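You operate a simulated robot arm through the tools that you are given. There is no shell and no other tool.

The job below is to be done with a simulated two-armed robot. You get a single attempt, and the scene is never put back.

Task
Switch off and unplug both shore lines, lay the plugs on the small shelf and slide the covers shut.
Fine: each knob goes to OFF before its plug comes out, and each cover shuts after.

It is judged by the outcome, as a careful person would: the job done as asked, and still so three seconds after it is handed in. It fails if anything else is knocked over, pushed out of place, dropped, spilled or broken. A push-on lid holds only when it is set on centred and level and pressed home; a screw cap is set on level and turned clockwise until tight.

Robot
Two 7-joint arms with two-finger parallel grippers on one trunk that stands fixed in place. Base frame: the origin is at the foot of the trunk, x ahead of it, y to its left, z up. Readings come in m, rad, newtons and seconds.
The left shoulder is at [0.05, 0.165, 1.255], the right one opposite. Payload 3.91 kg a hand.
The tool frame of a hand sits at the grasp point between the pads (the TCP): z along the fingers, y along the line on which they close. The tips reach 0.03 m beyond it. The gripper opens to 0.11 m. The fingers are 0.02 m wide and 0.01 m thick; the gripper's body (0.048 by 0.112 m) begins 0.055 m behind the TCP.
Orientation is told as [roll, pitch, yaw] about the base's x, y, z axes, in that order, counted from this pose: with the fingers straight down and closing along the base's y, the tool's x points along the base's -x, its y along +y and its z along -z.

Tools
- The arms move only by the tool nudge_tool. It takes "left_deltas", "right_deltas" or both (then of equal length, played together; a hand with none holds still); each is a list that holds one entry, the list of rows, each a list of 7 numbers: the shift along the tool's x, y, z in units of 100 mm (1.0 is 100 mm), then the turn, a rotation vector about the tool's x, y, z in units of 60 degrees (1.0 is 60 degrees), then the closure, from 0 (fully open) to 1 (shut). In form: [[[dx, dy, dz, ax, ay, az, claw], ...]]. A call has 1 to 20 rows; each row is the pose to reach, as a shift and turn from the pose commanded when the call began, along the tool's axes at that moment. A call with a number of a shift or a turn outside -1 to 1 is refused whole. A row lasts 0.2 s, in which the tool goes at most 0.05 m and 0.15 rad; a call with a longer step from one row to the next is refused whole, and so is a gripper value outside its range. A pose out of reach is approached as far as the arm can. The call stops where the force on the tool passes 90 N (or 10 N more than at its start, if that is more) or the arm is blocked; 0.2 s more then pass. Each finger travels about 0.045 m/s and halts on what it meets, pressing with about 26 N; the grip force reading is that of the motor and also rises with nothing between the fingers. The clock runs only during rows and for 0.2 s after the last one: add rows that repeat a pose to give the fingers time. It gives the time, the measured TCP pose, the force on the tool (base axes), the opening and the grip force at its end, in the units of the frame above (readings bear some noise), with the torque about the TCP (base axes, N m) and any sound that the robot's microphone picked up, and new pictures: "pictures" is both (left out), scene, wrist or none (wrist: the cameras of the hands that moved).
- Cameras (640 x 400 px; columns grow to the right, rows downward): "scene" is now at [0.1048, 0.0559, 1.4579]; the picture's right is [0.59, -0.81, 0.00], its down [-0.20, -0.15, -0.97] and it looks along [0.78, 0.57, -0.25] (base axes); focal length 328 px, centre (320, 200). "left" rides on the left gripper at [0.072, -0.017, -0.103] in its tool frame; the picture's right is [0.23, 0.97, 0.00], its down [-0.76, 0.18, -0.62] and it looks along [-0.61, 0.14, 0.78] (tool axes); focal length 222 px, centre (320, 200). "right" rides on the right gripper at [0.072, 0.017, -0.103] in its tool frame; the picture's right is [-0.23, 0.97, 0.00], its down [-0.76, -0.18, -0.62] and it looks along [-0.61, -0.14, 0.78] (tool axes); focal length 222 px, centre (320, 200). There is no depth. A picture from a camera that has moved, and an enlarged one, comes with that camera's place and axes in the base frame and with its lens.
- raise_lower(by): slides the trunk up (or, below 0, down) by that many m; the arms and the scene camera ride with it, the base frame stays. It gives what a move gives, with no picture.
- pan_tilt(pan, tilt): turns the head with the scene camera to pan (to the left, within 1.396 rad either way) and tilt (down, from -0.506 to 1.204), counted from straight ahead of the robot. It gives what a move gives, and a new picture of the scene camera.
- enlarge(camera, box): a new picture of the part [left, top, right, bottom] of that camera's present view, enlarged. It takes no simulated time.
- close_job(): hands the job in; it is judged then, once.

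Nothing tells you positions but the pictures and the camera data. Unless the task says otherwise, let go and move clear before handing in.

The tools are called as name(argument=value, ...) on one line, values as JSON. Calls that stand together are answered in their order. nudge_tool: Moves the arms, as the interface text tells. Its arguments: {"type":"object","properties":{"left_deltas":{"type":"array"},"right_deltas":{"type":"array"},"pictures":{"type":"string","enum":["both","scene","wrist","none"]}},"required":[]} The other tools are called the same way: raise_lower (by) slides the trunk up or down; pan_tilt (pan, tilt) turns the head that bears the scene camera; enlarge (camera, box) takes an enlarged picture of a part of a camera's view; close_job () hands the job in.

At the start:

```text
time: 0.0
left_eef_pos: [0.2126, 0.2815, 1.3679]
left_orientation: [0.001, -0.001, 0.0]
left_wrist_force: [-0.4, 0.4, 0.2]
left_wrist_torque: [-0.02, -0.03, -0.02]
left_gripper_width: 0.1099
left_gripper_force: 0.1
right_eef_pos: [0.2824, 0.0522, 1.3299]
right_orientation: [0.001, 0.001, 0.001]
right_wrist_force: [0.1, 0.1, -0.3]
right_wrist_torque: [-0.01, 0.03, 0.02]
right_gripper_width: 0.11
right_gripper_force: 0.0
trunk travel left (down, up): [-0.475, 0.028]
head pan, tilt: [0.632, 0.255]
```

scene: 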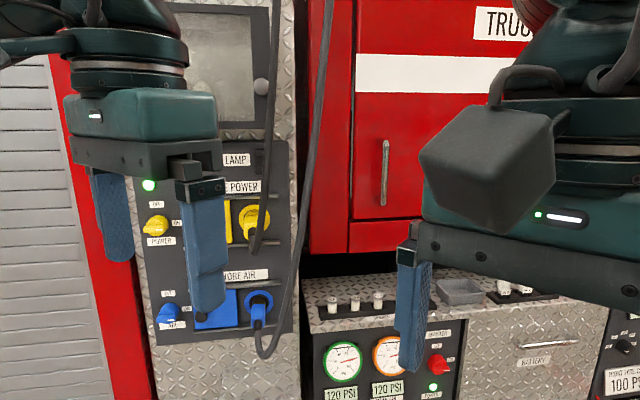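
right: 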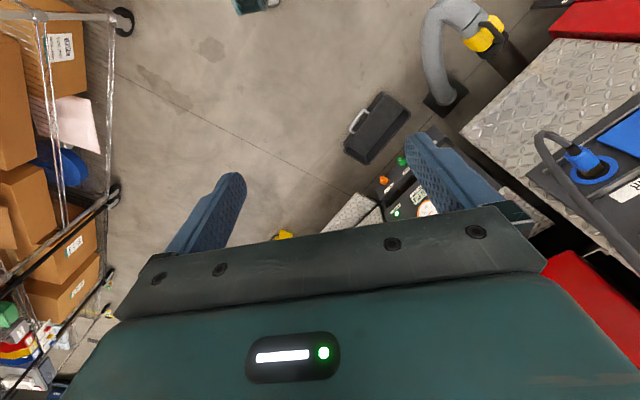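
left: 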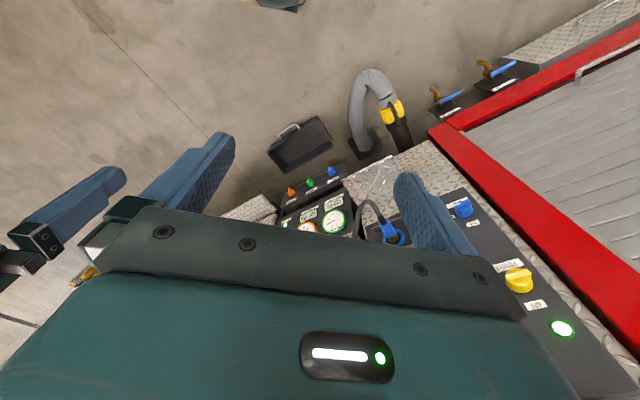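

I see a panel ahead-left with two shore lines: a yellow "SHORE POWER" and a blue "SHORE AIR", each with a knob on the left and a plug on the right. I'll look closer before moving anything.

enlarge(camera="scene", box=[120, 130, 320, 360])

enlarge(camera="scene", box=[300, 240, 640, 400])

enlarge(camera="left", box=[240, 140, 640, 390])

enlarge(camera="right", box=[320, 0, 640, 260])

```text
1.74 times, centred on (220, 245) of scene
camera zoom: at [0.1048, 0.0559, 1.4579], right [0.59, -0.81, 0.0], down [-0.2, -0.15, -0.97], along [0.78, 0.57, -0.25], focal length 571 px, centre (494, 122)
```

zoom: 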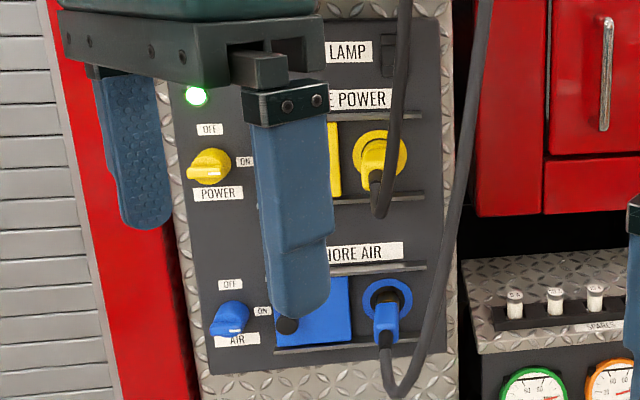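

```text
1.88 times, centred on (470, 320) of scene
camera zoom: at [0.1048, 0.0559, 1.4579], right [0.59, -0.81, 0.0], down [-0.2, -0.15, -0.97], along [0.78, 0.57, -0.25], focal length 618 px, centre (38, -26)
```

zoom: 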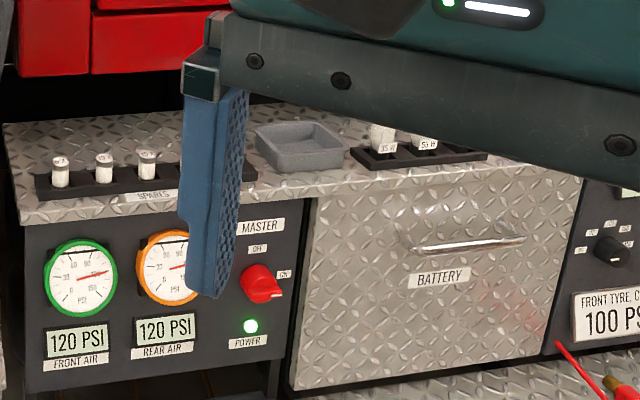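

```text
1.60 times, centred on (440, 265) of left
camera zoom: at [0.1412, 0.2642, 1.4719], right [-0.23, 0.97, 0.0], down [0.76, 0.18, 0.62], along [0.61, 0.14, -0.78], focal length 355 px, centre (128, 96)
```

zoom: 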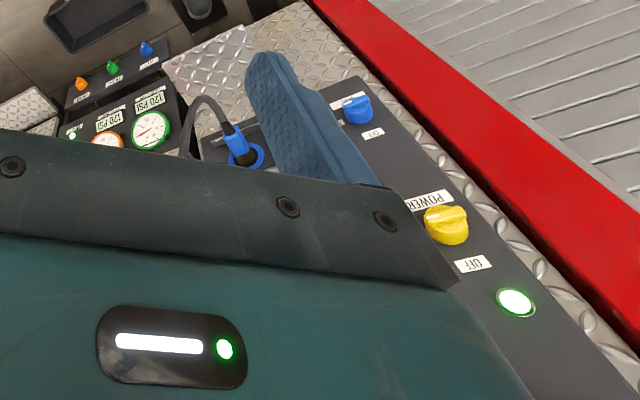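

```text
1.54 times, centred on (480, 130) of right
camera zoom: at [0.2107, 0.0682, 1.4332], right [0.23, 0.97, 0.0], down [0.76, -0.18, 0.62], along [0.61, -0.14, -0.78], focal length 342 px, centre (74, 308)
```

zoom: 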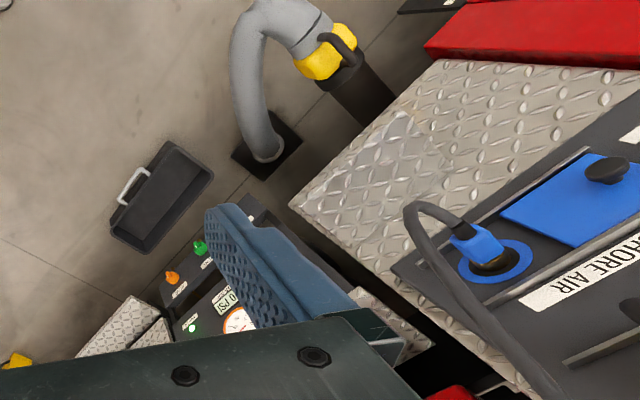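

The left hand hides part of the panel; I'll turn the head to survey for the small shelf and the surroundings.

pan_tilt(pan=0.632, tilt=0.75)

pan_tilt(pan=0.9, tilt=0.3)

pan_tilt(pan=0.0, tilt=0.5)

```text
time: 0.9
left_eef_pos: [0.2123, 0.2821, 1.3685]
left_orientation: [0.0, 0.0, 0.0]
left_wrist_force: [0.6, 0.3, 0.1]
left_wrist_torque: [-0.03, -0.03, 0.05]
left_gripper_width: 0.1099
left_gripper_force: 0.1
right_eef_pos: [0.2836, 0.0528, 1.3299]
right_orientation: [0.001, -0.001, 0.001]
right_wrist_force: [-0.2, 0.3, 0.4]
right_wrist_torque: [0.02, 0.01, -0.03]
right_gripper_width: 0.11
right_gripper_force: 0.1
trunk travel left (down, up): [-0.475, 0.028]
head pan, tilt: [0.632, 0.75]
camera scene: at [0.0963, 0.0497, 1.4134], right [0.59, -0.81, 0.0], down [-0.55, -0.4, -0.73], along [0.59, 0.43, -0.68], focal length 328 px, centre (320, 200)
```

scene: 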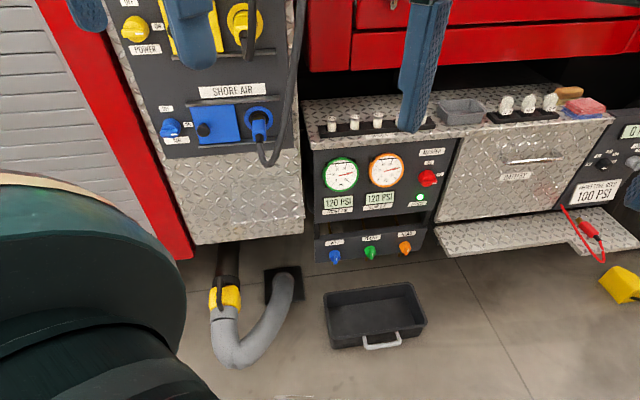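

```text
time: 1.8
left_eef_pos: [0.2114, 0.281, 1.3686]
left_orientation: [0.0, 0.0, 0.001]
left_wrist_force: [0.5, 0.0, 0.2]
left_wrist_torque: [0.05, -0.01, -0.01]
left_gripper_width: 0.1102
left_gripper_force: 0.1
right_eef_pos: [0.283, 0.0531, 1.3288]
right_orientation: [0.001, 0.0, -0.001]
right_wrist_force: [0.7, -0.4, -0.6]
right_wrist_torque: [0.02, -0.02, -0.01]
right_gripper_width: 0.1102
right_gripper_force: 0.0
trunk travel left (down, up): [-0.475, 0.028]
head pan, tilt: [0.901, 0.3]
camera scene: at [0.0874, 0.0739, 1.4536], right [0.78, -0.62, 0.0], down [-0.18, -0.23, -0.95], along [0.59, 0.75, -0.3], focal length 328 px, centre (320, 200)
```

scene: 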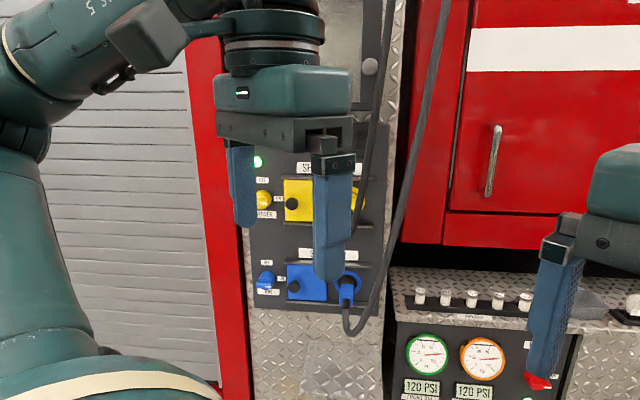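

```text
time: 3.0
left_eef_pos: [0.2116, 0.2819, 1.3677]
left_orientation: [0.001, 0.001, 0.001]
left_wrist_force: [0.0, 0.5, 0.2]
left_wrist_torque: [-0.01, 0.01, -0.04]
left_gripper_width: 0.1103
left_gripper_force: 0.0
right_eef_pos: [0.2835, 0.0531, 1.3293]
right_orientation: [0.001, 0.0, 0.0]
right_wrist_force: [-0.1, -0.1, -0.1]
right_wrist_torque: [0.02, 0.03, 0.01]
right_gripper_width: 0.1103
right_gripper_force: 0.1
trunk travel left (down, up): [-0.475, 0.028]
head pan, tilt: [0.0, 0.499]
camera scene: at [0.1204, 0.0008, 1.4353], right [0.0, -1.0, 0.0], down [-0.48, 0.0, -0.88], along [0.88, 0.0, -0.48], focal length 328 px, centre (320, 200)
```

scene: 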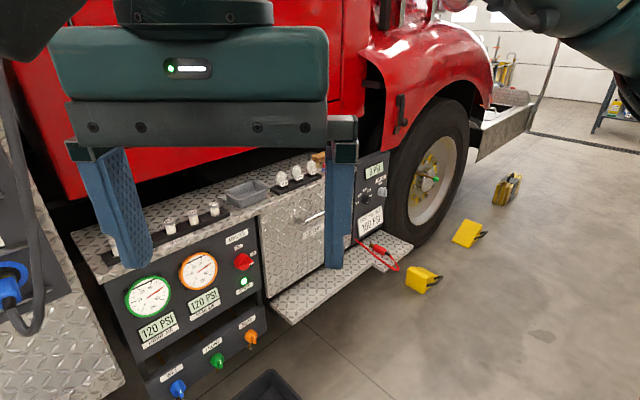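

No obvious small shelf yet; the truck's side runs obliquely. I'll look further left, up and down.

pan_tilt(pan=1.25, tilt=0.6)

pan_tilt(pan=0.632, tilt=-0.1)

pan_tilt(pan=-0.7, tilt=0.5)

```text
time: 4.5
left_eef_pos: [0.2119, 0.2812, 1.3675]
left_orientation: [0.001, 0.0, 0.0]
left_wrist_force: [0.0, 0.1, -1.0]
left_wrist_torque: [0.01, 0.01, 0.03]
left_gripper_width: 0.1099
left_gripper_force: 0.1
right_eef_pos: [0.2832, 0.0536, 1.3304]
right_orientation: [0.002, 0.002, 0.0]
right_wrist_force: [-0.9, 0.2, 0.0]
right_wrist_torque: [-0.02, -0.01, -0.02]
right_gripper_width: 0.1099
right_gripper_force: 0.1
trunk travel left (down, up): [-0.475, 0.028]
head pan, tilt: [1.25, 0.6]
camera scene: at [0.0574, 0.0845, 1.4262], right [0.95, -0.32, 0.0], down [-0.18, -0.54, -0.83], along [0.26, 0.78, -0.56], focal length 328 px, centre (320, 200)
```

scene: 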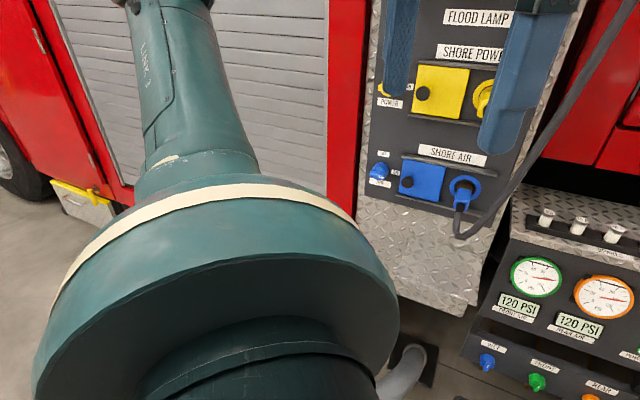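

```text
time: 5.5
left_eef_pos: [0.2123, 0.2807, 1.3679]
left_orientation: [0.0, 0.001, 0.0]
left_wrist_force: [0.7, 0.2, 0.1]
left_wrist_torque: [0.0, -0.02, 0.02]
left_gripper_width: 0.1098
left_gripper_force: 0.0
right_eef_pos: [0.2843, 0.0539, 1.3293]
right_orientation: [0.001, 0.001, 0.001]
right_wrist_force: [-0.3, -0.9, -0.2]
right_wrist_torque: [0.01, 0.0, 0.0]
right_gripper_width: 0.1102
right_gripper_force: 0.0
trunk travel left (down, up): [-0.475, 0.028]
head pan, tilt: [0.632, -0.099]
camera scene: at [0.0997, 0.0522, 1.4901], right [0.59, -0.81, 0.0], down [0.08, 0.06, -1.0], along [0.8, 0.59, 0.1], focal length 328 px, centre (320, 200)
```

scene: 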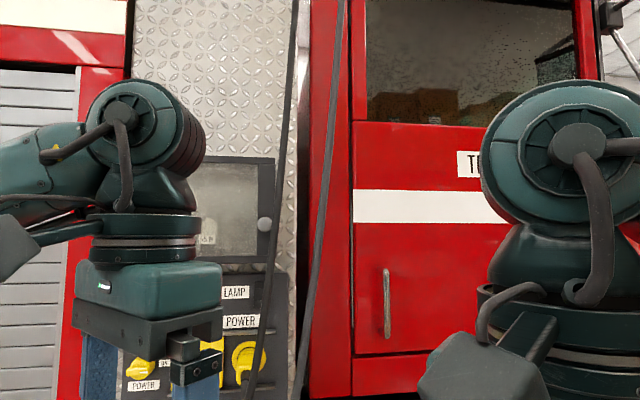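

```text
time: 7.0
left_eef_pos: [0.2128, 0.2807, 1.3685]
left_orientation: [0.0, -0.001, 0.002]
left_wrist_force: [0.0, -0.2, -0.7]
left_wrist_torque: [-0.01, -0.03, -0.03]
left_gripper_width: 0.1098
left_gripper_force: 0.1
right_eef_pos: [0.2833, 0.0528, 1.3303]
right_orientation: [0.003, 0.001, 0.0]
right_wrist_force: [-0.1, -0.6, -0.2]
right_wrist_torque: [0.0, -0.01, -0.01]
right_gripper_width: 0.11
right_gripper_force: 0.0
trunk travel left (down, up): [-0.475, 0.028]
head pan, tilt: [-0.7, 0.499]
camera scene: at [0.099, -0.0578, 1.4353], right [-0.64, -0.77, 0.0], down [-0.37, 0.31, -0.88], along [0.67, -0.57, -0.48], focal length 328 px, centre (320, 200)
```

scene: 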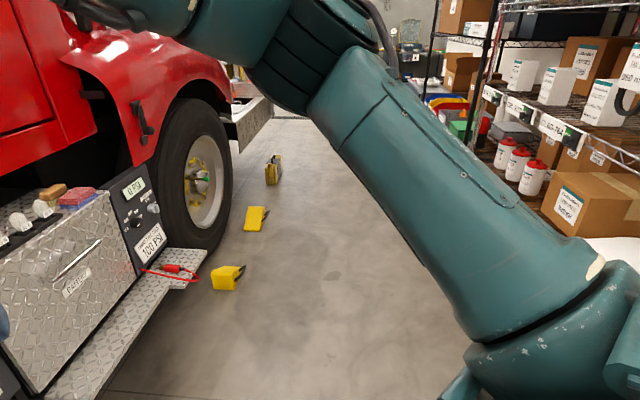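

I noticed a faint square patch on the diamond plate beneath the shore panel; I'll look at it closely.

pan_tilt(pan=0.8, tilt=0.65)

enlarge(camera="scene", box=[180, 60, 440, 270])

enlarge(camera="right", box=[440, 0, 640, 200])

enlarge(camera="left", box=[280, 110, 480, 250])

```text
time: 8.6
left_eef_pos: [0.2115, 0.2811, 1.3676]
left_orientation: [-0.001, -0.001, 0.0]
left_wrist_force: [0.3, -0.2, 0.6]
left_wrist_torque: [0.02, -0.01, 0.0]
left_gripper_width: 0.11
left_gripper_force: 0.0
right_eef_pos: [0.2826, 0.0527, 1.3297]
right_orientation: [0.002, 0.0, 0.0]
right_wrist_force: [1.1, -0.8, -0.2]
right_wrist_torque: [-0.01, -0.02, -0.02]
right_gripper_width: 0.1102
right_gripper_force: 0.1
trunk travel left (down, up): [-0.475, 0.028]
head pan, tilt: [0.799, 0.649]
camera scene: at [0.09, 0.0629, 1.4219], right [0.72, -0.7, 0.0], down [-0.42, -0.43, -0.8], along [0.56, 0.57, -0.6], focal length 328 px, centre (320, 200)
```

scene: 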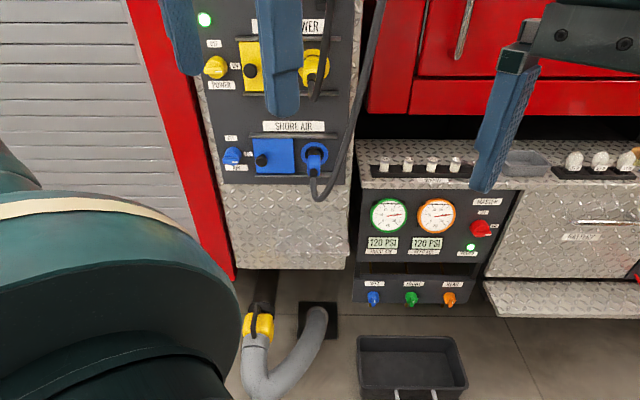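

```text
1.90 times, centred on (310, 165) of scene
camera zoom: at [0.09, 0.0629, 1.4219], right [0.72, -0.7, 0.0], down [-0.42, -0.43, -0.8], along [0.56, 0.57, -0.6], focal length 625 px, centre (339, 267)
```

zoom: 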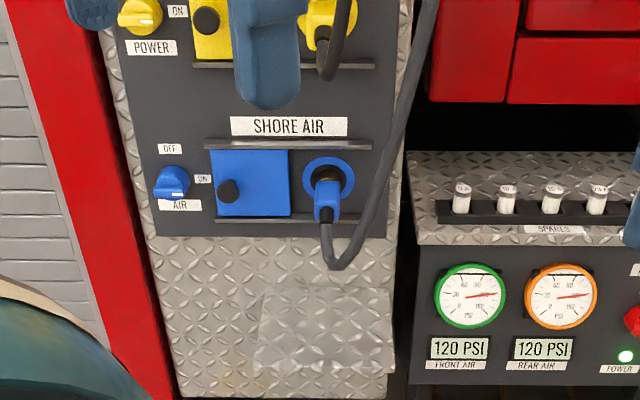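

```text
2.00 times, centred on (540, 100) of right
camera zoom: at [0.2107, 0.0682, 1.4332], right [0.23, 0.97, 0.0], down [0.76, -0.18, 0.62], along [0.61, -0.14, -0.78], focal length 444 px, centre (-120, 400)
```

zoom: 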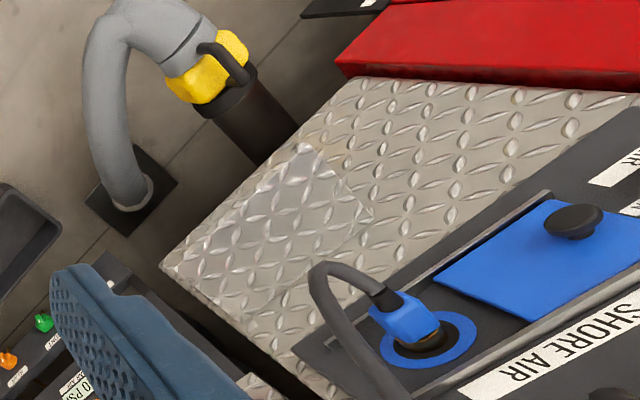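

```text
2.86 times, centred on (380, 180) of left
camera zoom: at [0.1412, 0.2642, 1.4719], right [-0.23, 0.97, 0.0], down [0.76, 0.18, 0.62], along [0.61, 0.14, -0.78], focal length 635 px, centre (149, 257)
```

zoom: 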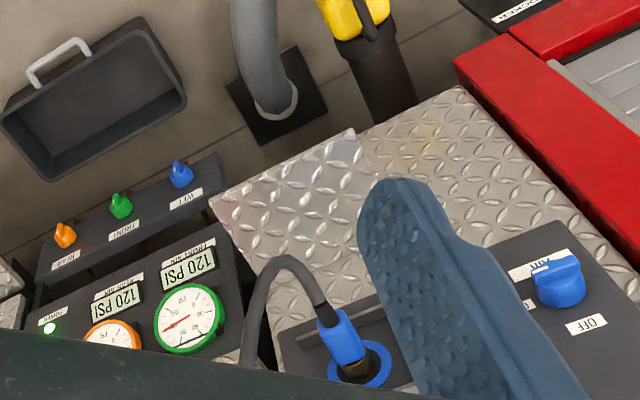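

The small shelf is a diamond-plate ledge jutting out just below the shore panel (about z 0.80, in front of the blue plug); the panel face lies about 0.87 m off at a heading near 46° left. I'll start bringing the left hand toward it, turning it square to the panel.

nudge_tool(left_deltas=[[[-0.05, 0.167, 0.08, 0, 0, -0.127, 0], [-0.1, 0.333, 0.17, 0, 0, -0.254, 0], [-0.15, 0.5, 0.25, 0, 0, -0.381, 0], [-0.2, 0.667, 0.33, 0, 0, -0.508, 0], [-0.25, 0.833, 0.42, 0, 0, -0.636, 0], [-0.3, 1.0, 0.5, 0, 0, -0.763, 0]]], pictures="both")

```text
time: 10.0
left_eef_pos: [0.243, 0.3812, 1.319]
left_orientation: [0.001, 0.001, 0.802]
left_wrist_force: [-0.2, -0.7, 0.4]
left_wrist_torque: [0.0, 0.0, -0.01]
left_gripper_width: 0.11
left_gripper_force: 0.1
right_eef_pos: [0.2828, 0.0522, 1.3297]
right_orientation: [0.0, -0.002, -0.001]
right_wrist_force: [-0.4, 0.8, -0.2]
right_wrist_torque: [0.03, 0.02, -0.01]
right_gripper_width: 0.11
right_gripper_force: 0.0
trunk travel left (down, up): [-0.475, 0.028]
head pan, tilt: [0.799, 0.649]
camera scene: at [0.09, 0.0632, 1.4219], right [0.72, -0.7, 0.0], down [-0.42, -0.43, -0.8], along [0.56, 0.57, -0.6], focal length 328 px, centre (320, 200)
camera left: at [0.206, 0.3172, 1.4219], right [-0.86, 0.51, 0.0], down [0.4, 0.67, 0.62], along [0.32, 0.53, -0.78], focal length 222 px, centre (320, 200)
```

scene: 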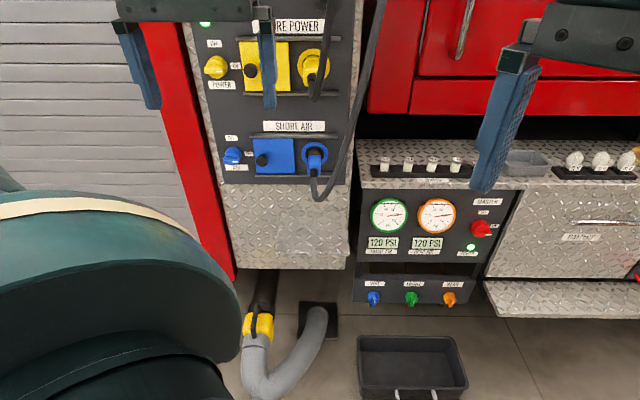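
left: 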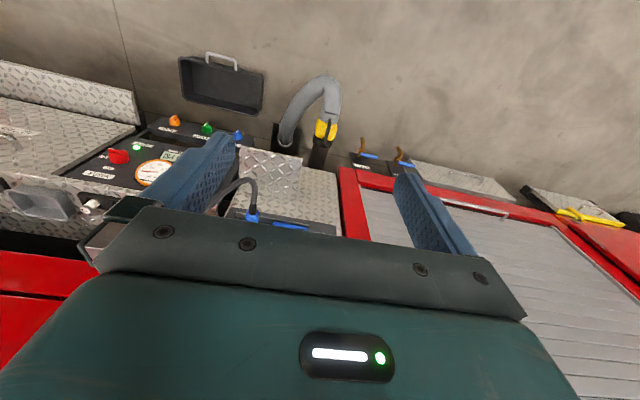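

The left hand is now square to the panel in heading. Next I move it further forward, left and down while tilting the fingers up toward the panel.

nudge_tool(left_deltas=[[[-0.14, 0.11, 0.14, 0, -0.14, 0, 0], [-0.28, 0.22, 0.28, 0, -0.28, 0, 0], [-0.42, 0.33, 0.42, 0, -0.42, 0, 0], [-0.56, 0.44, 0.56, 0, -0.56, 0, 0], [-0.7, 0.55, 0.7, 0, -0.7, 0, 0], [-0.84, 0.66, 0.84, 0, -0.84, 0, 0], [-0.95, 0.75, 1.0, 0, -0.98, 0, 0]]], pictures="both")

```text
time: 11.6
left_eef_pos: [0.2693, 0.5317, 1.2304]
left_orientation: [-0.004, -1.025, 0.8]
left_wrist_force: [-0.6, 0.6, 0.1]
left_wrist_torque: [-0.01, 0.01, 0.01]
left_gripper_width: 0.1098
left_gripper_force: 0.1
left hand out of reach, approached as far as the arm can: row 6, 7
right_eef_pos: [0.2836, 0.0531, 1.3304]
right_orientation: [0.002, 0.0, 0.0]
right_wrist_force: [-0.1, -0.5, -0.2]
right_wrist_torque: [0.01, -0.04, -0.02]
right_gripper_width: 0.1098
right_gripper_force: 0.0
trunk travel left (down, up): [-0.475, 0.028]
head pan, tilt: [0.799, 0.649]
camera scene: at [0.0896, 0.0632, 1.4219], right [0.72, -0.7, 0.0], down [-0.42, -0.43, -0.8], along [0.56, 0.57, -0.6], focal length 328 px, centre (320, 200)
camera left: at [0.1952, 0.4298, 1.223], right [-0.78, 0.6, -0.2], down [-0.22, 0.03, 0.97], along [0.59, 0.8, 0.11], focal length 222 px, centre (320, 200)
```

scene: 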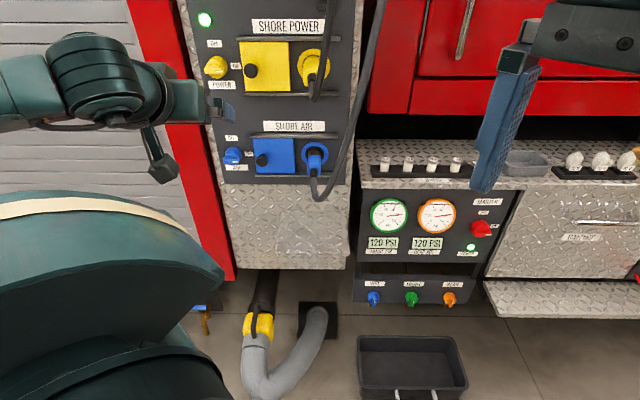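
left: 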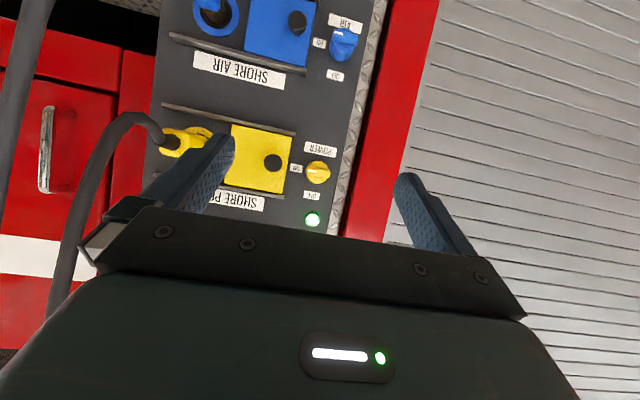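

The panel is clearly visible now from both cameras. I'll enlarge to get precise positions of knobs, covers and plugs.

enlarge(camera="scene", box=[180, 0, 380, 125])

enlarge(camera="scene", box=[180, 100, 380, 225])

enlarge(camera="left", box=[140, 0, 380, 150])

enlarge(camera="left", box=[140, 90, 380, 240])

```text
3.20 times, centred on (280, 62) of scene
camera zoom: at [0.0896, 0.0632, 1.4219], right [0.72, -0.7, 0.0], down [-0.42, -0.43, -0.8], along [0.56, 0.57, -0.6], focal length 1050 px, centre (448, 640)
```

zoom: 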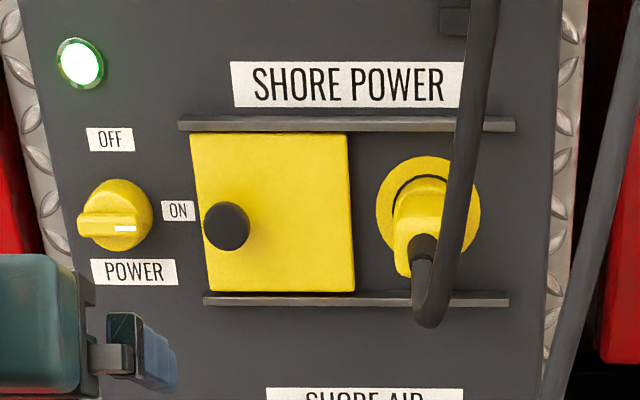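

```text
3.20 times, centred on (280, 162) of scene
camera zoom: at [0.0896, 0.0632, 1.4219], right [0.72, -0.7, 0.0], down [-0.42, -0.43, -0.8], along [0.56, 0.57, -0.6], focal length 1050 px, centre (448, 320)
```

zoom: 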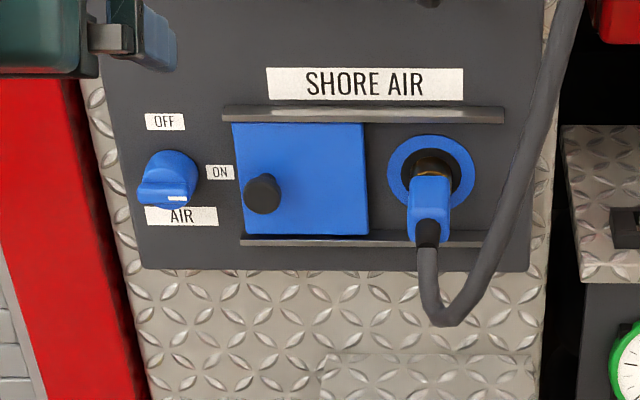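

```text
2.67 times, centred on (260, 75) of left
camera zoom: at [0.1952, 0.4298, 1.223], right [-0.78, 0.6, -0.2], down [-0.22, 0.03, 0.97], along [0.59, 0.8, 0.11], focal length 592 px, centre (480, 533)
```

zoom: 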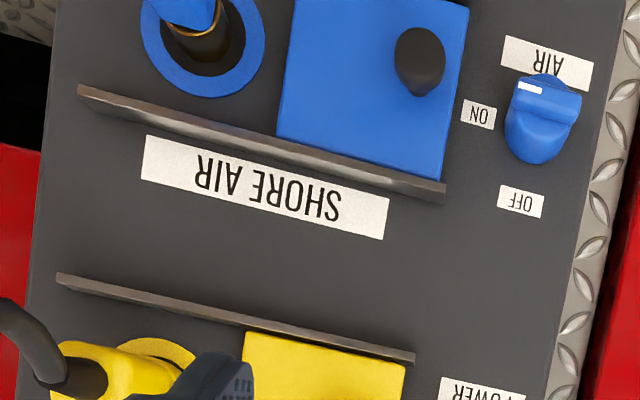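

```text
2.67 times, centred on (260, 165) of left
camera zoom: at [0.1952, 0.4298, 1.223], right [-0.78, 0.6, -0.2], down [-0.22, 0.03, 0.97], along [0.59, 0.8, 0.11], focal length 592 px, centre (480, 293)
```

zoom: 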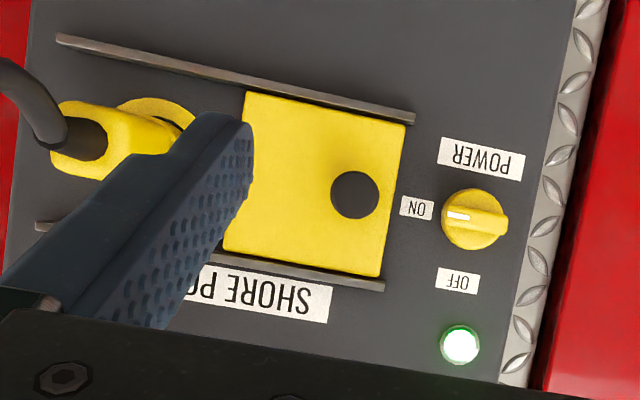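

I now have good positions: panel face ≈0.859 m out, sockets at z≈1.222 (power) and ≈1.00 (air), knobs ≈0.21 m left of the sockets, cover handles between. Both knobs point right at ON; OFF is up. I'll bring the left hand level, in front of the power knob.

nudge_tool(left_deltas=[[[-0.13, 0.075, 0.21, 0, -0.13, 0, 0], [-0.26, 0.15, 0.43, 0, -0.26, 0, 0], [-0.39, 0.225, 0.64, 0, -0.39, 0, 0], [-0.52, 0.3, 0.855, 0, -0.52, 0, 0], [-0.52, 0.3, 0.855, 0, -0.52, 0, 0]]], pictures="both")

```text
time: 13.0
left_eef_pos: [0.3012, 0.6263, 1.1613]
left_orientation: [0.785, -1.294, 0.008]
left_wrist_force: [0.0, -0.3, 0.3]
left_wrist_torque: [0.02, 0.02, -0.02]
left_gripper_width: 0.11
left_gripper_force: 0.0
left hand out of reach, approached as far as the arm can: row 3, 4
right_eef_pos: [0.2835, 0.0525, 1.3298]
right_orientation: [0.002, -0.001, 0.002]
right_wrist_force: [-1.1, 0.5, -0.1]
right_wrist_torque: [0.01, -0.03, -0.01]
right_gripper_width: 0.1099
right_gripper_force: 0.0
trunk travel left (down, up): [-0.475, 0.028]
head pan, tilt: [0.799, 0.649]
stopped in row 5 (left hand): the arm was blocked; the commanded pose is now the measured one
camera scene: at [0.0893, 0.0624, 1.422], right [0.72, -0.7, 0.0], down [-0.42, -0.43, -0.8], along [0.56, 0.57, -0.6], focal length 328 px, centre (320, 200)
camera left: at [0.2255, 0.5402, 1.1087], right [-0.73, 0.68, -0.03], down [-0.33, -0.32, 0.89], along [0.6, 0.66, 0.46], focal length 222 px, centre (320, 200)
```

scene: 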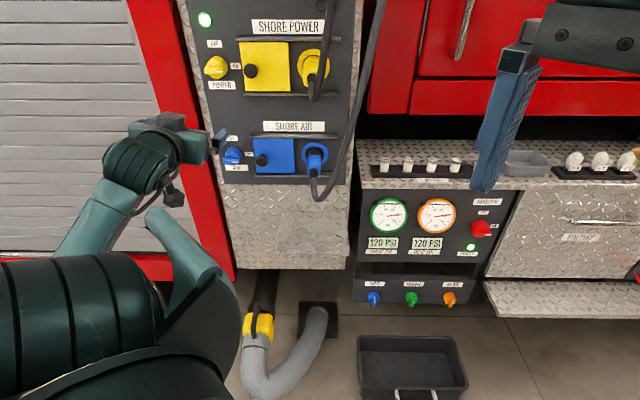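
left: 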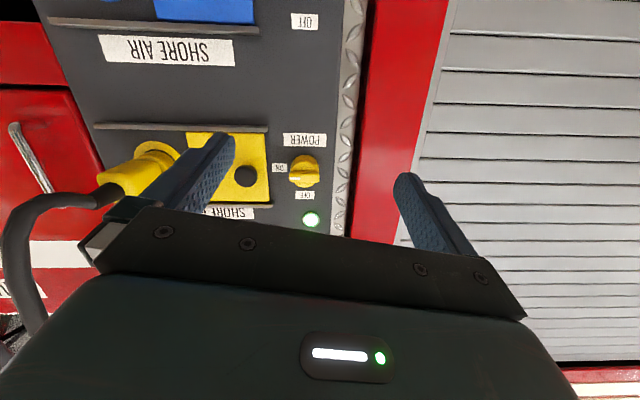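

The arm had to fold awkwardly and stopped blocked near level. I'll try rolling the hand toward the orientation needed for the knob (fingers closing vertically), moving a bit forward, to find a comfortable arm posture.

nudge_tool(left_deltas=[[[-0.08, -0.01, 0.08, 0, 0, 0.14, 0], [-0.16, -0.02, 0.16, 0, 0, 0.28, 0], [-0.24, -0.03, 0.24, 0, 0, 0.42, 0], [-0.32, -0.04, 0.32, 0, 0, 0.56, 0], [-0.4, -0.05, 0.4, 0, 0, 0.7, 0], [-0.48, -0.06, 0.48, 0, 0, 0.84, 0], [-0.53, -0.065, 0.51, 0, 0, 0.98, 0]]], pictures="both")

```text
time: 14.6
left_eef_pos: [0.3497, 0.6437, 1.2074]
left_orientation: [1.318, -0.662, -0.606]
left_wrist_force: [-0.2, 0.1, 0.1]
left_wrist_torque: [-0.03, -0.01, 0.0]
left_gripper_width: 0.1102
left_gripper_force: 0.1
left hand out of reach, approached as far as the arm can: row 3, 4, 5, 6, 7
right_eef_pos: [0.2828, 0.0534, 1.3298]
right_orientation: [0.001, -0.001, 0.0]
right_wrist_force: [-0.1, 0.9, 0.6]
right_wrist_torque: [0.02, 0.0, -0.02]
right_gripper_width: 0.1099
right_gripper_force: 0.0
trunk travel left (down, up): [-0.475, 0.028]
head pan, tilt: [0.799, 0.649]
camera scene: at [0.0899, 0.0631, 1.4219], right [0.72, -0.7, 0.0], down [-0.42, -0.43, -0.8], along [0.56, 0.57, -0.6], focal length 328 px, centre (320, 200)
camera left: at [0.2407, 0.5933, 1.1702], right [-0.48, 0.63, 0.61], down [0.01, -0.69, 0.73], along [0.87, 0.36, 0.33], focal length 222 px, centre (320, 200)
```

scene: 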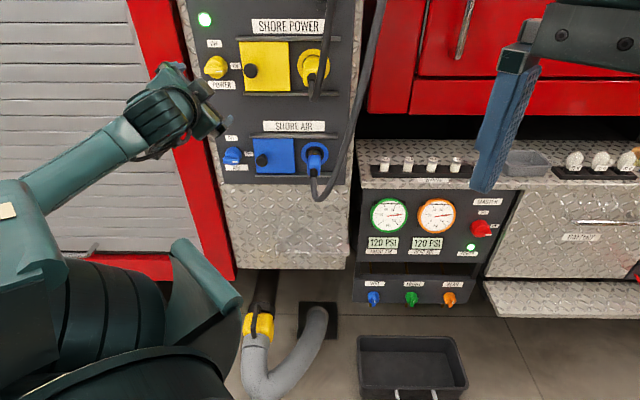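
left: 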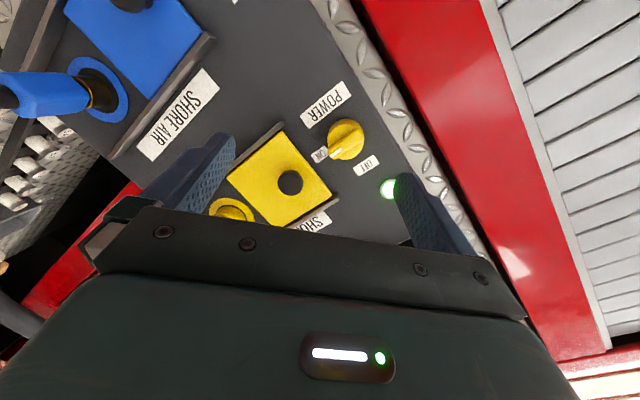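

The hand is close to the wanted attitude but the roll fell short. I'll hold to see whether it converges on the commanded pose.

nudge_tool(left_deltas=[[[0, 0, 0, 0, 0, 0, 0], [0, 0, 0, 0, 0, 0, 0], [0, 0, 0, 0, 0, 0, 0]]], pictures="none")

```text
time: 15.4
left_eef_pos: [0.3512, 0.6429, 1.2068]
left_orientation: [1.318, -0.66, -0.606]
left_wrist_force: [-0.9, -0.1, 0.5]
left_wrist_torque: [-0.05, -0.01, 0.02]
left_gripper_width: 0.1102
left_gripper_force: 0.0
right_eef_pos: [0.2837, 0.0528, 1.3311]
right_orientation: [0.001, 0.001, 0.003]
right_wrist_force: [-0.6, 0.8, 0.4]
right_wrist_torque: [-0.03, 0.04, 0.03]
right_gripper_width: 0.1101
right_gripper_force: 0.0
trunk travel left (down, up): [-0.475, 0.028]
head pan, tilt: [0.799, 0.649]
```

The commanded pose is simply the reached one. Now I try just levelling the fingers (pitch up about 11°) with a slight lift.

nudge_tool(left_deltas=[[[0, 0, 0, -0.072, -0.063, 0, 0], [0, 0, 0, -0.143, -0.125, 0, 0], [0, 0, 0, -0.143, -0.125, 0.14, 0], [0, 0, 0, -0.143, -0.125, 0.28, 0], [0, 0, 0, -0.143, -0.125, 0.42, 0], [0, 0, 0, -0.143, -0.125, 0.56, 0], [0, 0, 0, -0.143, -0.125, 0.63, 0]]], pictures="scene")

```text
time: 17.0
left_eef_pos: [0.3416, 0.5411, 1.3271]
left_orientation: [1.553, -0.058, -0.825]
left_wrist_force: [-0.4, -1.1, 1.0]
left_wrist_torque: [-0.06, 0.06, 0.06]
left_gripper_width: 0.1103
left_gripper_force: 0.1
left hand out of reach, approached as far as the arm can: row 1, 2, 3, 4, 5, 6, 7
right_eef_pos: [0.2809, 0.0476, 1.3313]
right_orientation: [0.006, -0.004, 0.001]
right_wrist_force: [-0.4, -0.8, 0.5]
right_wrist_torque: [0.06, -0.06, 0.02]
right_gripper_width: 0.1096
right_gripper_force: 0.0
trunk travel left (down, up): [-0.475, 0.028]
head pan, tilt: [0.799, 0.649]
camera scene: at [0.0872, 0.0584, 1.4224], right [0.72, -0.7, 0.0], down [-0.42, -0.43, -0.8], along [0.56, 0.57, -0.6], focal length 328 px, centre (320, 200)
```

scene: 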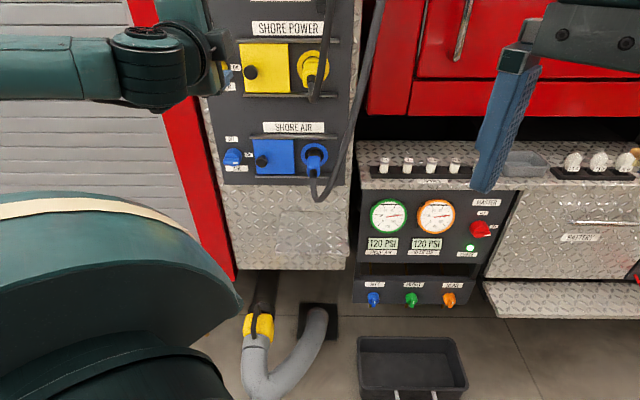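

The arm flipped to an elbow-up posture and got the orientation (level, fingers closing vertically). I'll let it settle before moving toward the knob.

nudge_tool(left_deltas=[[[0, 0, 0, 0, 0, 0, 0], [0, 0, 0, 0, 0, 0, 0], [0, 0, 0, 0, 0, 0, 0]]], pictures="none")

pan_tilt(pan=0.95, tilt=0.3)

```text
time: 17.8
left_eef_pos: [0.3452, 0.5466, 1.3248]
left_orientation: [1.549, -0.057, -0.822]
left_wrist_force: [-0.3, -0.2, -0.3]
left_wrist_torque: [0.01, 0.03, -0.01]
left_gripper_width: 0.1101
left_gripper_force: 0.0
right_eef_pos: [0.2831, 0.0512, 1.3305]
right_orientation: [0.002, 0.0, 0.0]
right_wrist_force: [-0.8, 0.6, 0.4]
right_wrist_torque: [0.04, 0.01, -0.02]
right_gripper_width: 0.1101
right_gripper_force: 0.0
trunk travel left (down, up): [-0.475, 0.028]
head pan, tilt: [0.799, 0.649]
```

```text
time: 18.6
left_eef_pos: [0.3437, 0.5459, 1.3239]
left_orientation: [1.546, -0.059, -0.822]
left_wrist_force: [-0.2, 0.6, 0.1]
left_wrist_torque: [-0.01, -0.01, 0.01]
left_gripper_width: 0.1099
left_gripper_force: 0.0
right_eef_pos: [0.2821, 0.0532, 1.3306]
right_orientation: [0.003, 0.0, 0.002]
right_wrist_force: [0.1, -0.8, 0.3]
right_wrist_torque: [0.01, 0.01, 0.03]
right_gripper_width: 0.1101
right_gripper_force: 0.1
trunk travel left (down, up): [-0.475, 0.028]
head pan, tilt: [0.949, 0.3]
camera scene: at [0.0838, 0.0766, 1.4536], right [0.81, -0.58, 0.0], down [-0.17, -0.24, -0.95], along [0.56, 0.78, -0.3], focal length 328 px, centre (320, 200)
```

scene: 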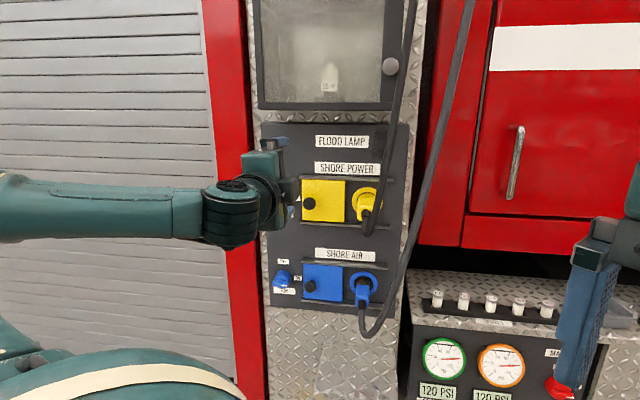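

The posture is good: forearm comes in from the left, hand faces the panel. I'll trim the alignment and move to a stand-off in front of the power knob, partly closing the fingers.

nudge_tool(left_deltas=[[[0.2, -0.24, 0.2, -0.006, 0.012, 0.014, 0.1], [0.41, -0.48, 0.4, -0.013, 0.024, 0.027, 0.2], [0.62, -0.72, 0.6, -0.02, 0.036, 0.041, 0.3], [0.82, -0.96, 0.8, -0.026, 0.048, 0.055, 0.4], [0.82, -0.96, 0.8, -0.026, 0.048, 0.055, 0.45]]], pictures="both")

```text
time: 19.9
left_eef_pos: [0.3436, 0.5827, 1.3401]
left_orientation: [1.58, 0.036, -0.783]
left_wrist_force: [0.4, -1.1, 0.5]
left_wrist_torque: [-0.01, -0.03, 0.03]
left_gripper_width: 0.0607
left_gripper_force: 0.0
left hand out of reach, approached as far as the arm can: row 1, 2, 3, 4, 5
right_eef_pos: [0.2849, 0.052, 1.3286]
right_orientation: [0.003, 0.001, 0.0]
right_wrist_force: [0.0, -0.9, -0.2]
right_wrist_torque: [0.01, 0.04, 0.02]
right_gripper_width: 0.1098
right_gripper_force: 0.0
trunk travel left (down, up): [-0.475, 0.028]
head pan, tilt: [0.949, 0.3]
camera scene: at [0.0853, 0.0758, 1.4536], right [0.81, -0.58, 0.0], down [-0.17, -0.24, -0.96], along [0.56, 0.78, -0.3], focal length 328 px, centre (320, 200)
camera left: at [0.2207, 0.5609, 1.3258], right [-0.14, 0.13, 0.98], down [0.1, -0.98, 0.14], along [0.98, 0.12, 0.13], focal length 222 px, centre (320, 200)
```

scene: 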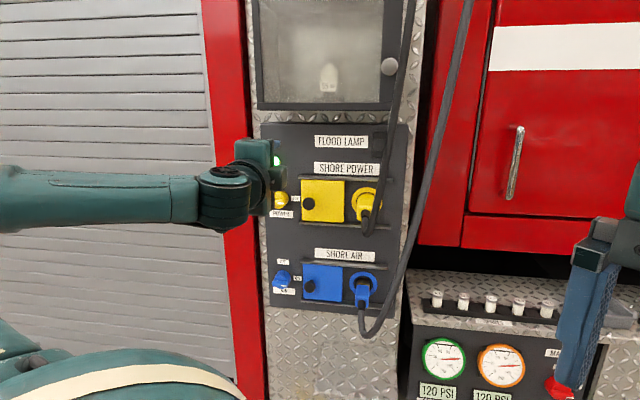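
left: 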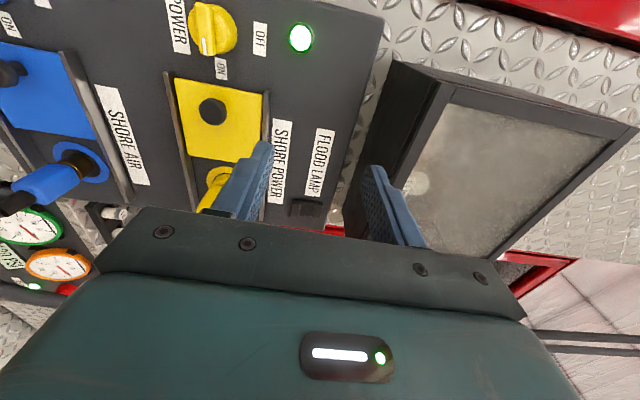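

The arm wants the hand higher relative to the shoulder in this attitude, so lowering the trunk is the right move. I'll lower by 0.12 m.

raise_lower(by=-0.12)

pan_tilt(pan=0.95, tilt=0.3)

```text
time: 21.4
left_eef_pos: [0.3416, 0.5827, 1.221]
left_orientation: [1.58, 0.034, -0.784]
left_wrist_force: [-1.3, -0.3, 0.6]
left_wrist_torque: [0.01, 0.01, -0.03]
left_gripper_width: 0.0603
left_gripper_force: 0.1
right_eef_pos: [0.283, 0.0525, 1.2108]
right_orientation: [0.003, -0.001, -0.002]
right_wrist_force: [0.2, 0.8, -0.6]
right_wrist_torque: [0.02, 0.03, 0.02]
right_gripper_width: 0.11
right_gripper_force: 0.1
trunk travel left (down, up): [-0.355, 0.148]
head pan, tilt: [0.949, 0.3]
```

```text
time: 21.9
left_eef_pos: [0.3422, 0.5829, 1.2208]
left_orientation: [1.581, 0.034, -0.783]
left_wrist_force: [0.3, -0.3, 0.4]
left_wrist_torque: [0.02, -0.03, 0.0]
left_gripper_width: 0.0604
left_gripper_force: 0.1
right_eef_pos: [0.2836, 0.0526, 1.2103]
right_orientation: [-0.001, 0.0, 0.0]
right_wrist_force: [-1.0, 0.0, 0.1]
right_wrist_torque: [0.01, -0.01, -0.01]
right_gripper_width: 0.1099
right_gripper_force: 0.1
trunk travel left (down, up): [-0.355, 0.148]
head pan, tilt: [0.949, 0.3]
camera scene: at [0.0838, 0.0766, 1.3337], right [0.81, -0.58, 0.0], down [-0.17, -0.24, -0.96], along [0.56, 0.78, -0.3], focal length 328 px, centre (320, 200)
```

scene: 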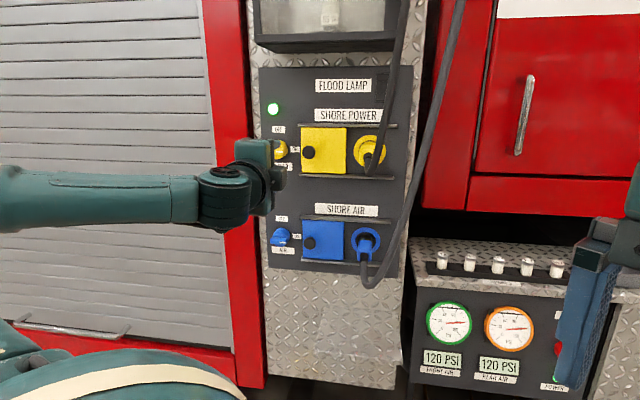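

The hand is at the power knob's height, level and square. Now I shift left to line up with the knob and close part of the gap.

nudge_tool(left_deltas=[[[0.15, 0, 0.2, 0.003, 0.003, -0.01, 0.45], [0.3, -0.01, 0.4, 0.006, 0.007, -0.02, 0.45], [0.44, -0.015, 0.6, 0.009, 0.01, -0.032, 0.45], [0.44, -0.015, 0.8, 0.009, 0.01, -0.032, 0.45], [0.44, -0.015, 0.8, 0.009, 0.01, -0.032, 0.45]]], pictures="both")

```text
time: 23.1
left_eef_pos: [0.3586, 0.6525, 1.2272]
left_orientation: [1.567, 0.0, -0.773]
left_wrist_force: [-0.3, 0.5, -0.1]
left_wrist_torque: [-0.03, -0.01, -0.02]
left_gripper_width: 0.0606
left_gripper_force: 0.0
left hand out of reach, approached as far as the arm can: row 2, 3, 4, 5
right_eef_pos: [0.2838, 0.0525, 1.2109]
right_orientation: [0.002, 0.001, 0.0]
right_wrist_force: [-1.2, 0.2, 0.0]
right_wrist_torque: [-0.02, -0.02, 0.0]
right_gripper_width: 0.1103
right_gripper_force: 0.0
trunk travel left (down, up): [-0.355, 0.148]
head pan, tilt: [0.949, 0.3]
camera scene: at [0.0838, 0.0767, 1.3337], right [0.81, -0.58, 0.0], down [-0.17, -0.24, -0.96], along [0.56, 0.78, -0.3], focal length 328 px, centre (320, 200)
camera left: at [0.2359, 0.6288, 1.2118], right [-0.16, 0.16, 0.97], down [0.11, -0.98, 0.18], along [0.98, 0.14, 0.14], focal length 222 px, centre (320, 200)
```

scene: 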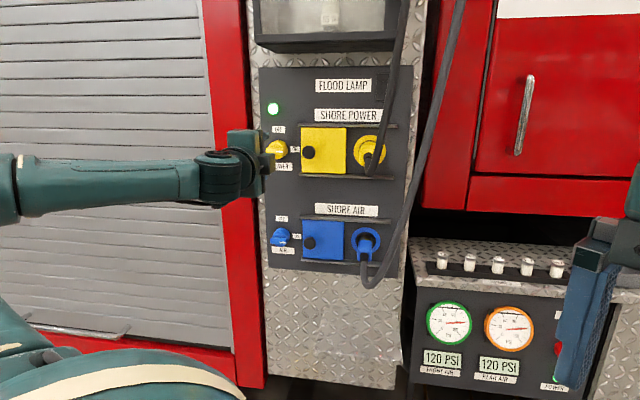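
left: 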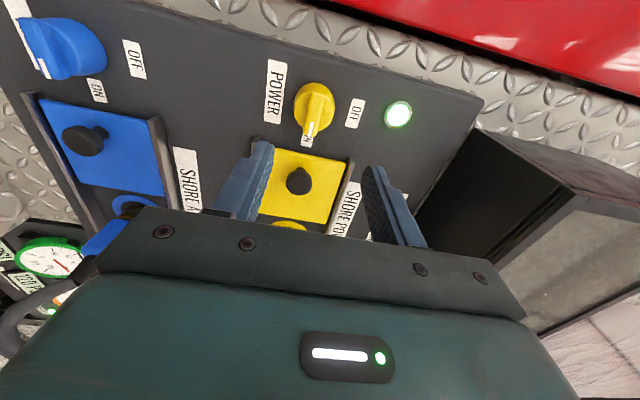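

The hand is nearly at the knob axis (a −0.198, z 1.227). Next I test advancing further with a small trunk drop if needed.

nudge_tool(left_deltas=[[[0.03, -0.03, 0.15, 0, 0, 0, 0.45], [0.06, -0.06, 0.3, 0, 0, 0, 0.45], [0.07, -0.06, 0.5, 0, 0, 0, 0.45], [0.07, -0.06, 0.5, 0, 0, 0, 0.45]]], pictures="wrist")

```text
time: 24.1
left_eef_pos: [0.3953, 0.6844, 1.2332]
left_orientation: [1.568, 0.0, -0.773]
left_wrist_force: [-0.8, -0.9, 0.0]
left_wrist_torque: [-0.04, 0.02, -0.05]
left_gripper_width: 0.0605
left_gripper_force: 0.0
left hand out of reach, approached as far as the arm can: row 1, 2, 3, 4
right_eef_pos: [0.2811, 0.0526, 1.2116]
right_orientation: [0.004, -0.001, 0.001]
right_wrist_force: [-0.7, 0.4, 0.3]
right_wrist_torque: [0.01, -0.02, -0.01]
right_gripper_width: 0.1099
right_gripper_force: 0.1
trunk travel left (down, up): [-0.355, 0.148]
head pan, tilt: [0.949, 0.3]
camera left: at [0.2719, 0.6599, 1.2176], right [-0.16, 0.16, 0.97], down [0.11, -0.98, 0.18], along [0.98, 0.14, 0.14], focal length 222 px, centre (320, 200)
```

left: 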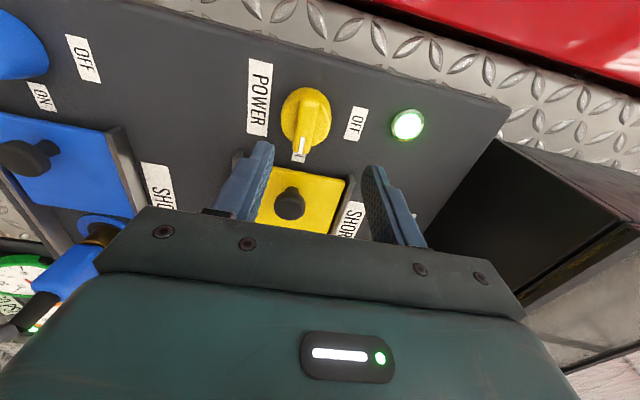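

It advances well but drifts up about 1 cm; a little more trunk drop will give margin in height.

raise_lower(by=-0.04)

nudge_tool(left_deltas=[[[0.05, 0.1, 0, 0, 0, 0, 0.45], [0.1, 0.25, 0.0, 0, 0, 0, 0.45], [0.1, 0.25, 0.0, 0, 0, 0, 0.45]]], pictures="both")

```text
time: 25.0
left_eef_pos: [0.3963, 0.6829, 1.1913]
left_orientation: [1.566, 0.003, -0.773]
left_wrist_force: [0.1, -1.1, -0.6]
left_wrist_torque: [0.0, 0.01, 0.0]
left_gripper_width: 0.0608
left_gripper_force: 0.0
right_eef_pos: [0.2827, 0.0517, 1.1709]
right_orientation: [0.003, -0.002, -0.001]
right_wrist_force: [1.0, 0.5, -0.5]
right_wrist_torque: [-0.06, -0.02, -0.02]
right_gripper_width: 0.1099
right_gripper_force: 0.0
trunk travel left (down, up): [-0.315, 0.188]
head pan, tilt: [0.949, 0.3]
```

```text
time: 25.8
left_eef_pos: [0.3901, 0.691, 1.2166]
left_orientation: [1.565, 0.001, -0.773]
left_wrist_force: [0.1, 0.0, 0.2]
left_wrist_torque: [0.01, 0.03, 0.0]
left_gripper_width: 0.0605
left_gripper_force: 0.0
right_eef_pos: [0.2831, 0.0523, 1.171]
right_orientation: [0.002, -0.001, 0.0]
right_wrist_force: [-0.3, -0.5, 0.5]
right_wrist_torque: [0.02, -0.02, 0.0]
right_gripper_width: 0.1102
right_gripper_force: 0.1
trunk travel left (down, up): [-0.315, 0.188]
head pan, tilt: [0.949, 0.3]
camera scene: at [0.0838, 0.0767, 1.2937], right [0.81, -0.58, 0.0], down [-0.17, -0.24, -0.96], along [0.56, 0.78, -0.3], focal length 328 px, centre (320, 200)
camera left: at [0.2667, 0.668, 1.2004], right [-0.16, 0.16, 0.97], down [0.11, -0.98, 0.18], along [0.98, 0.14, 0.14], focal length 222 px, centre (320, 200)
```

scene: 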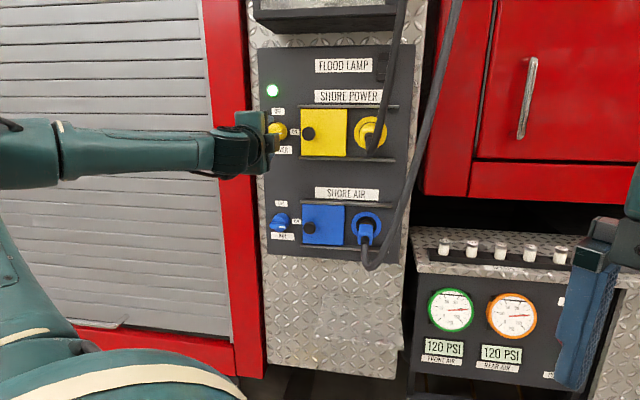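
left: 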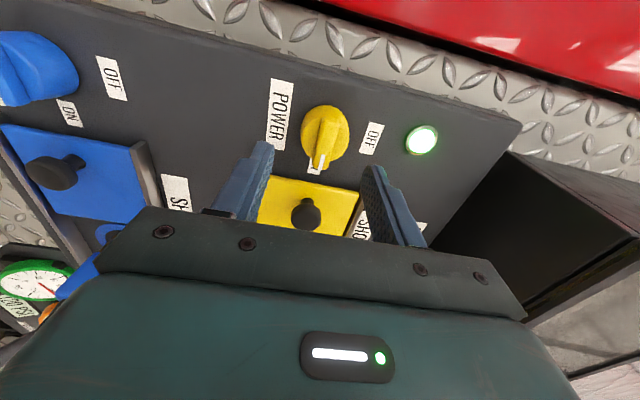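

Now lined up without reach limits. I'll zoom in on the knob to refine its centre relative to the fingers.

enlarge(camera="left", box=[230, 60, 450, 250])

enlarge(camera="scene", box=[220, 80, 400, 190])

```text
2.11 times, centred on (340, 155) of left
camera zoom: at [0.2667, 0.668, 1.2004], right [-0.16, 0.16, 0.97], down [0.11, -0.98, 0.18], along [0.98, 0.14, 0.14], focal length 468 px, centre (278, 295)
```

zoom: 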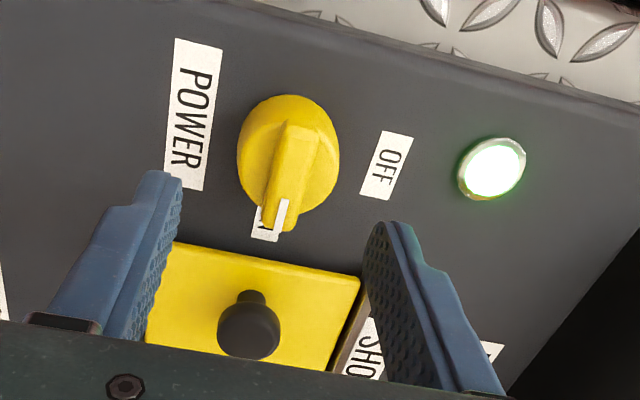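

```text
3.56 times, centred on (310, 135) of scene
camera zoom: at [0.0838, 0.0767, 1.2937], right [0.81, -0.58, 0.0], down [-0.17, -0.24, -0.96], along [0.56, 0.78, -0.3], focal length 1167 px, centre (356, 431)
```

zoom: 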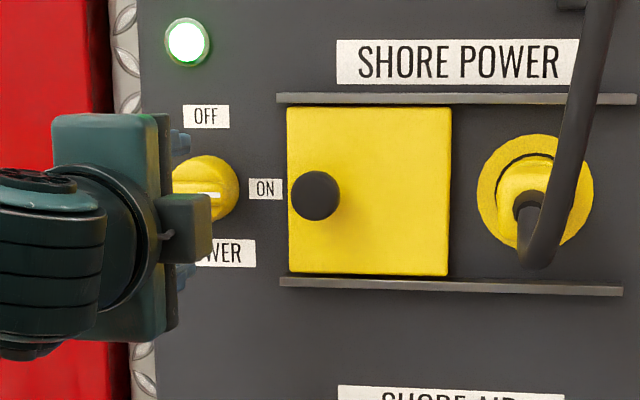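

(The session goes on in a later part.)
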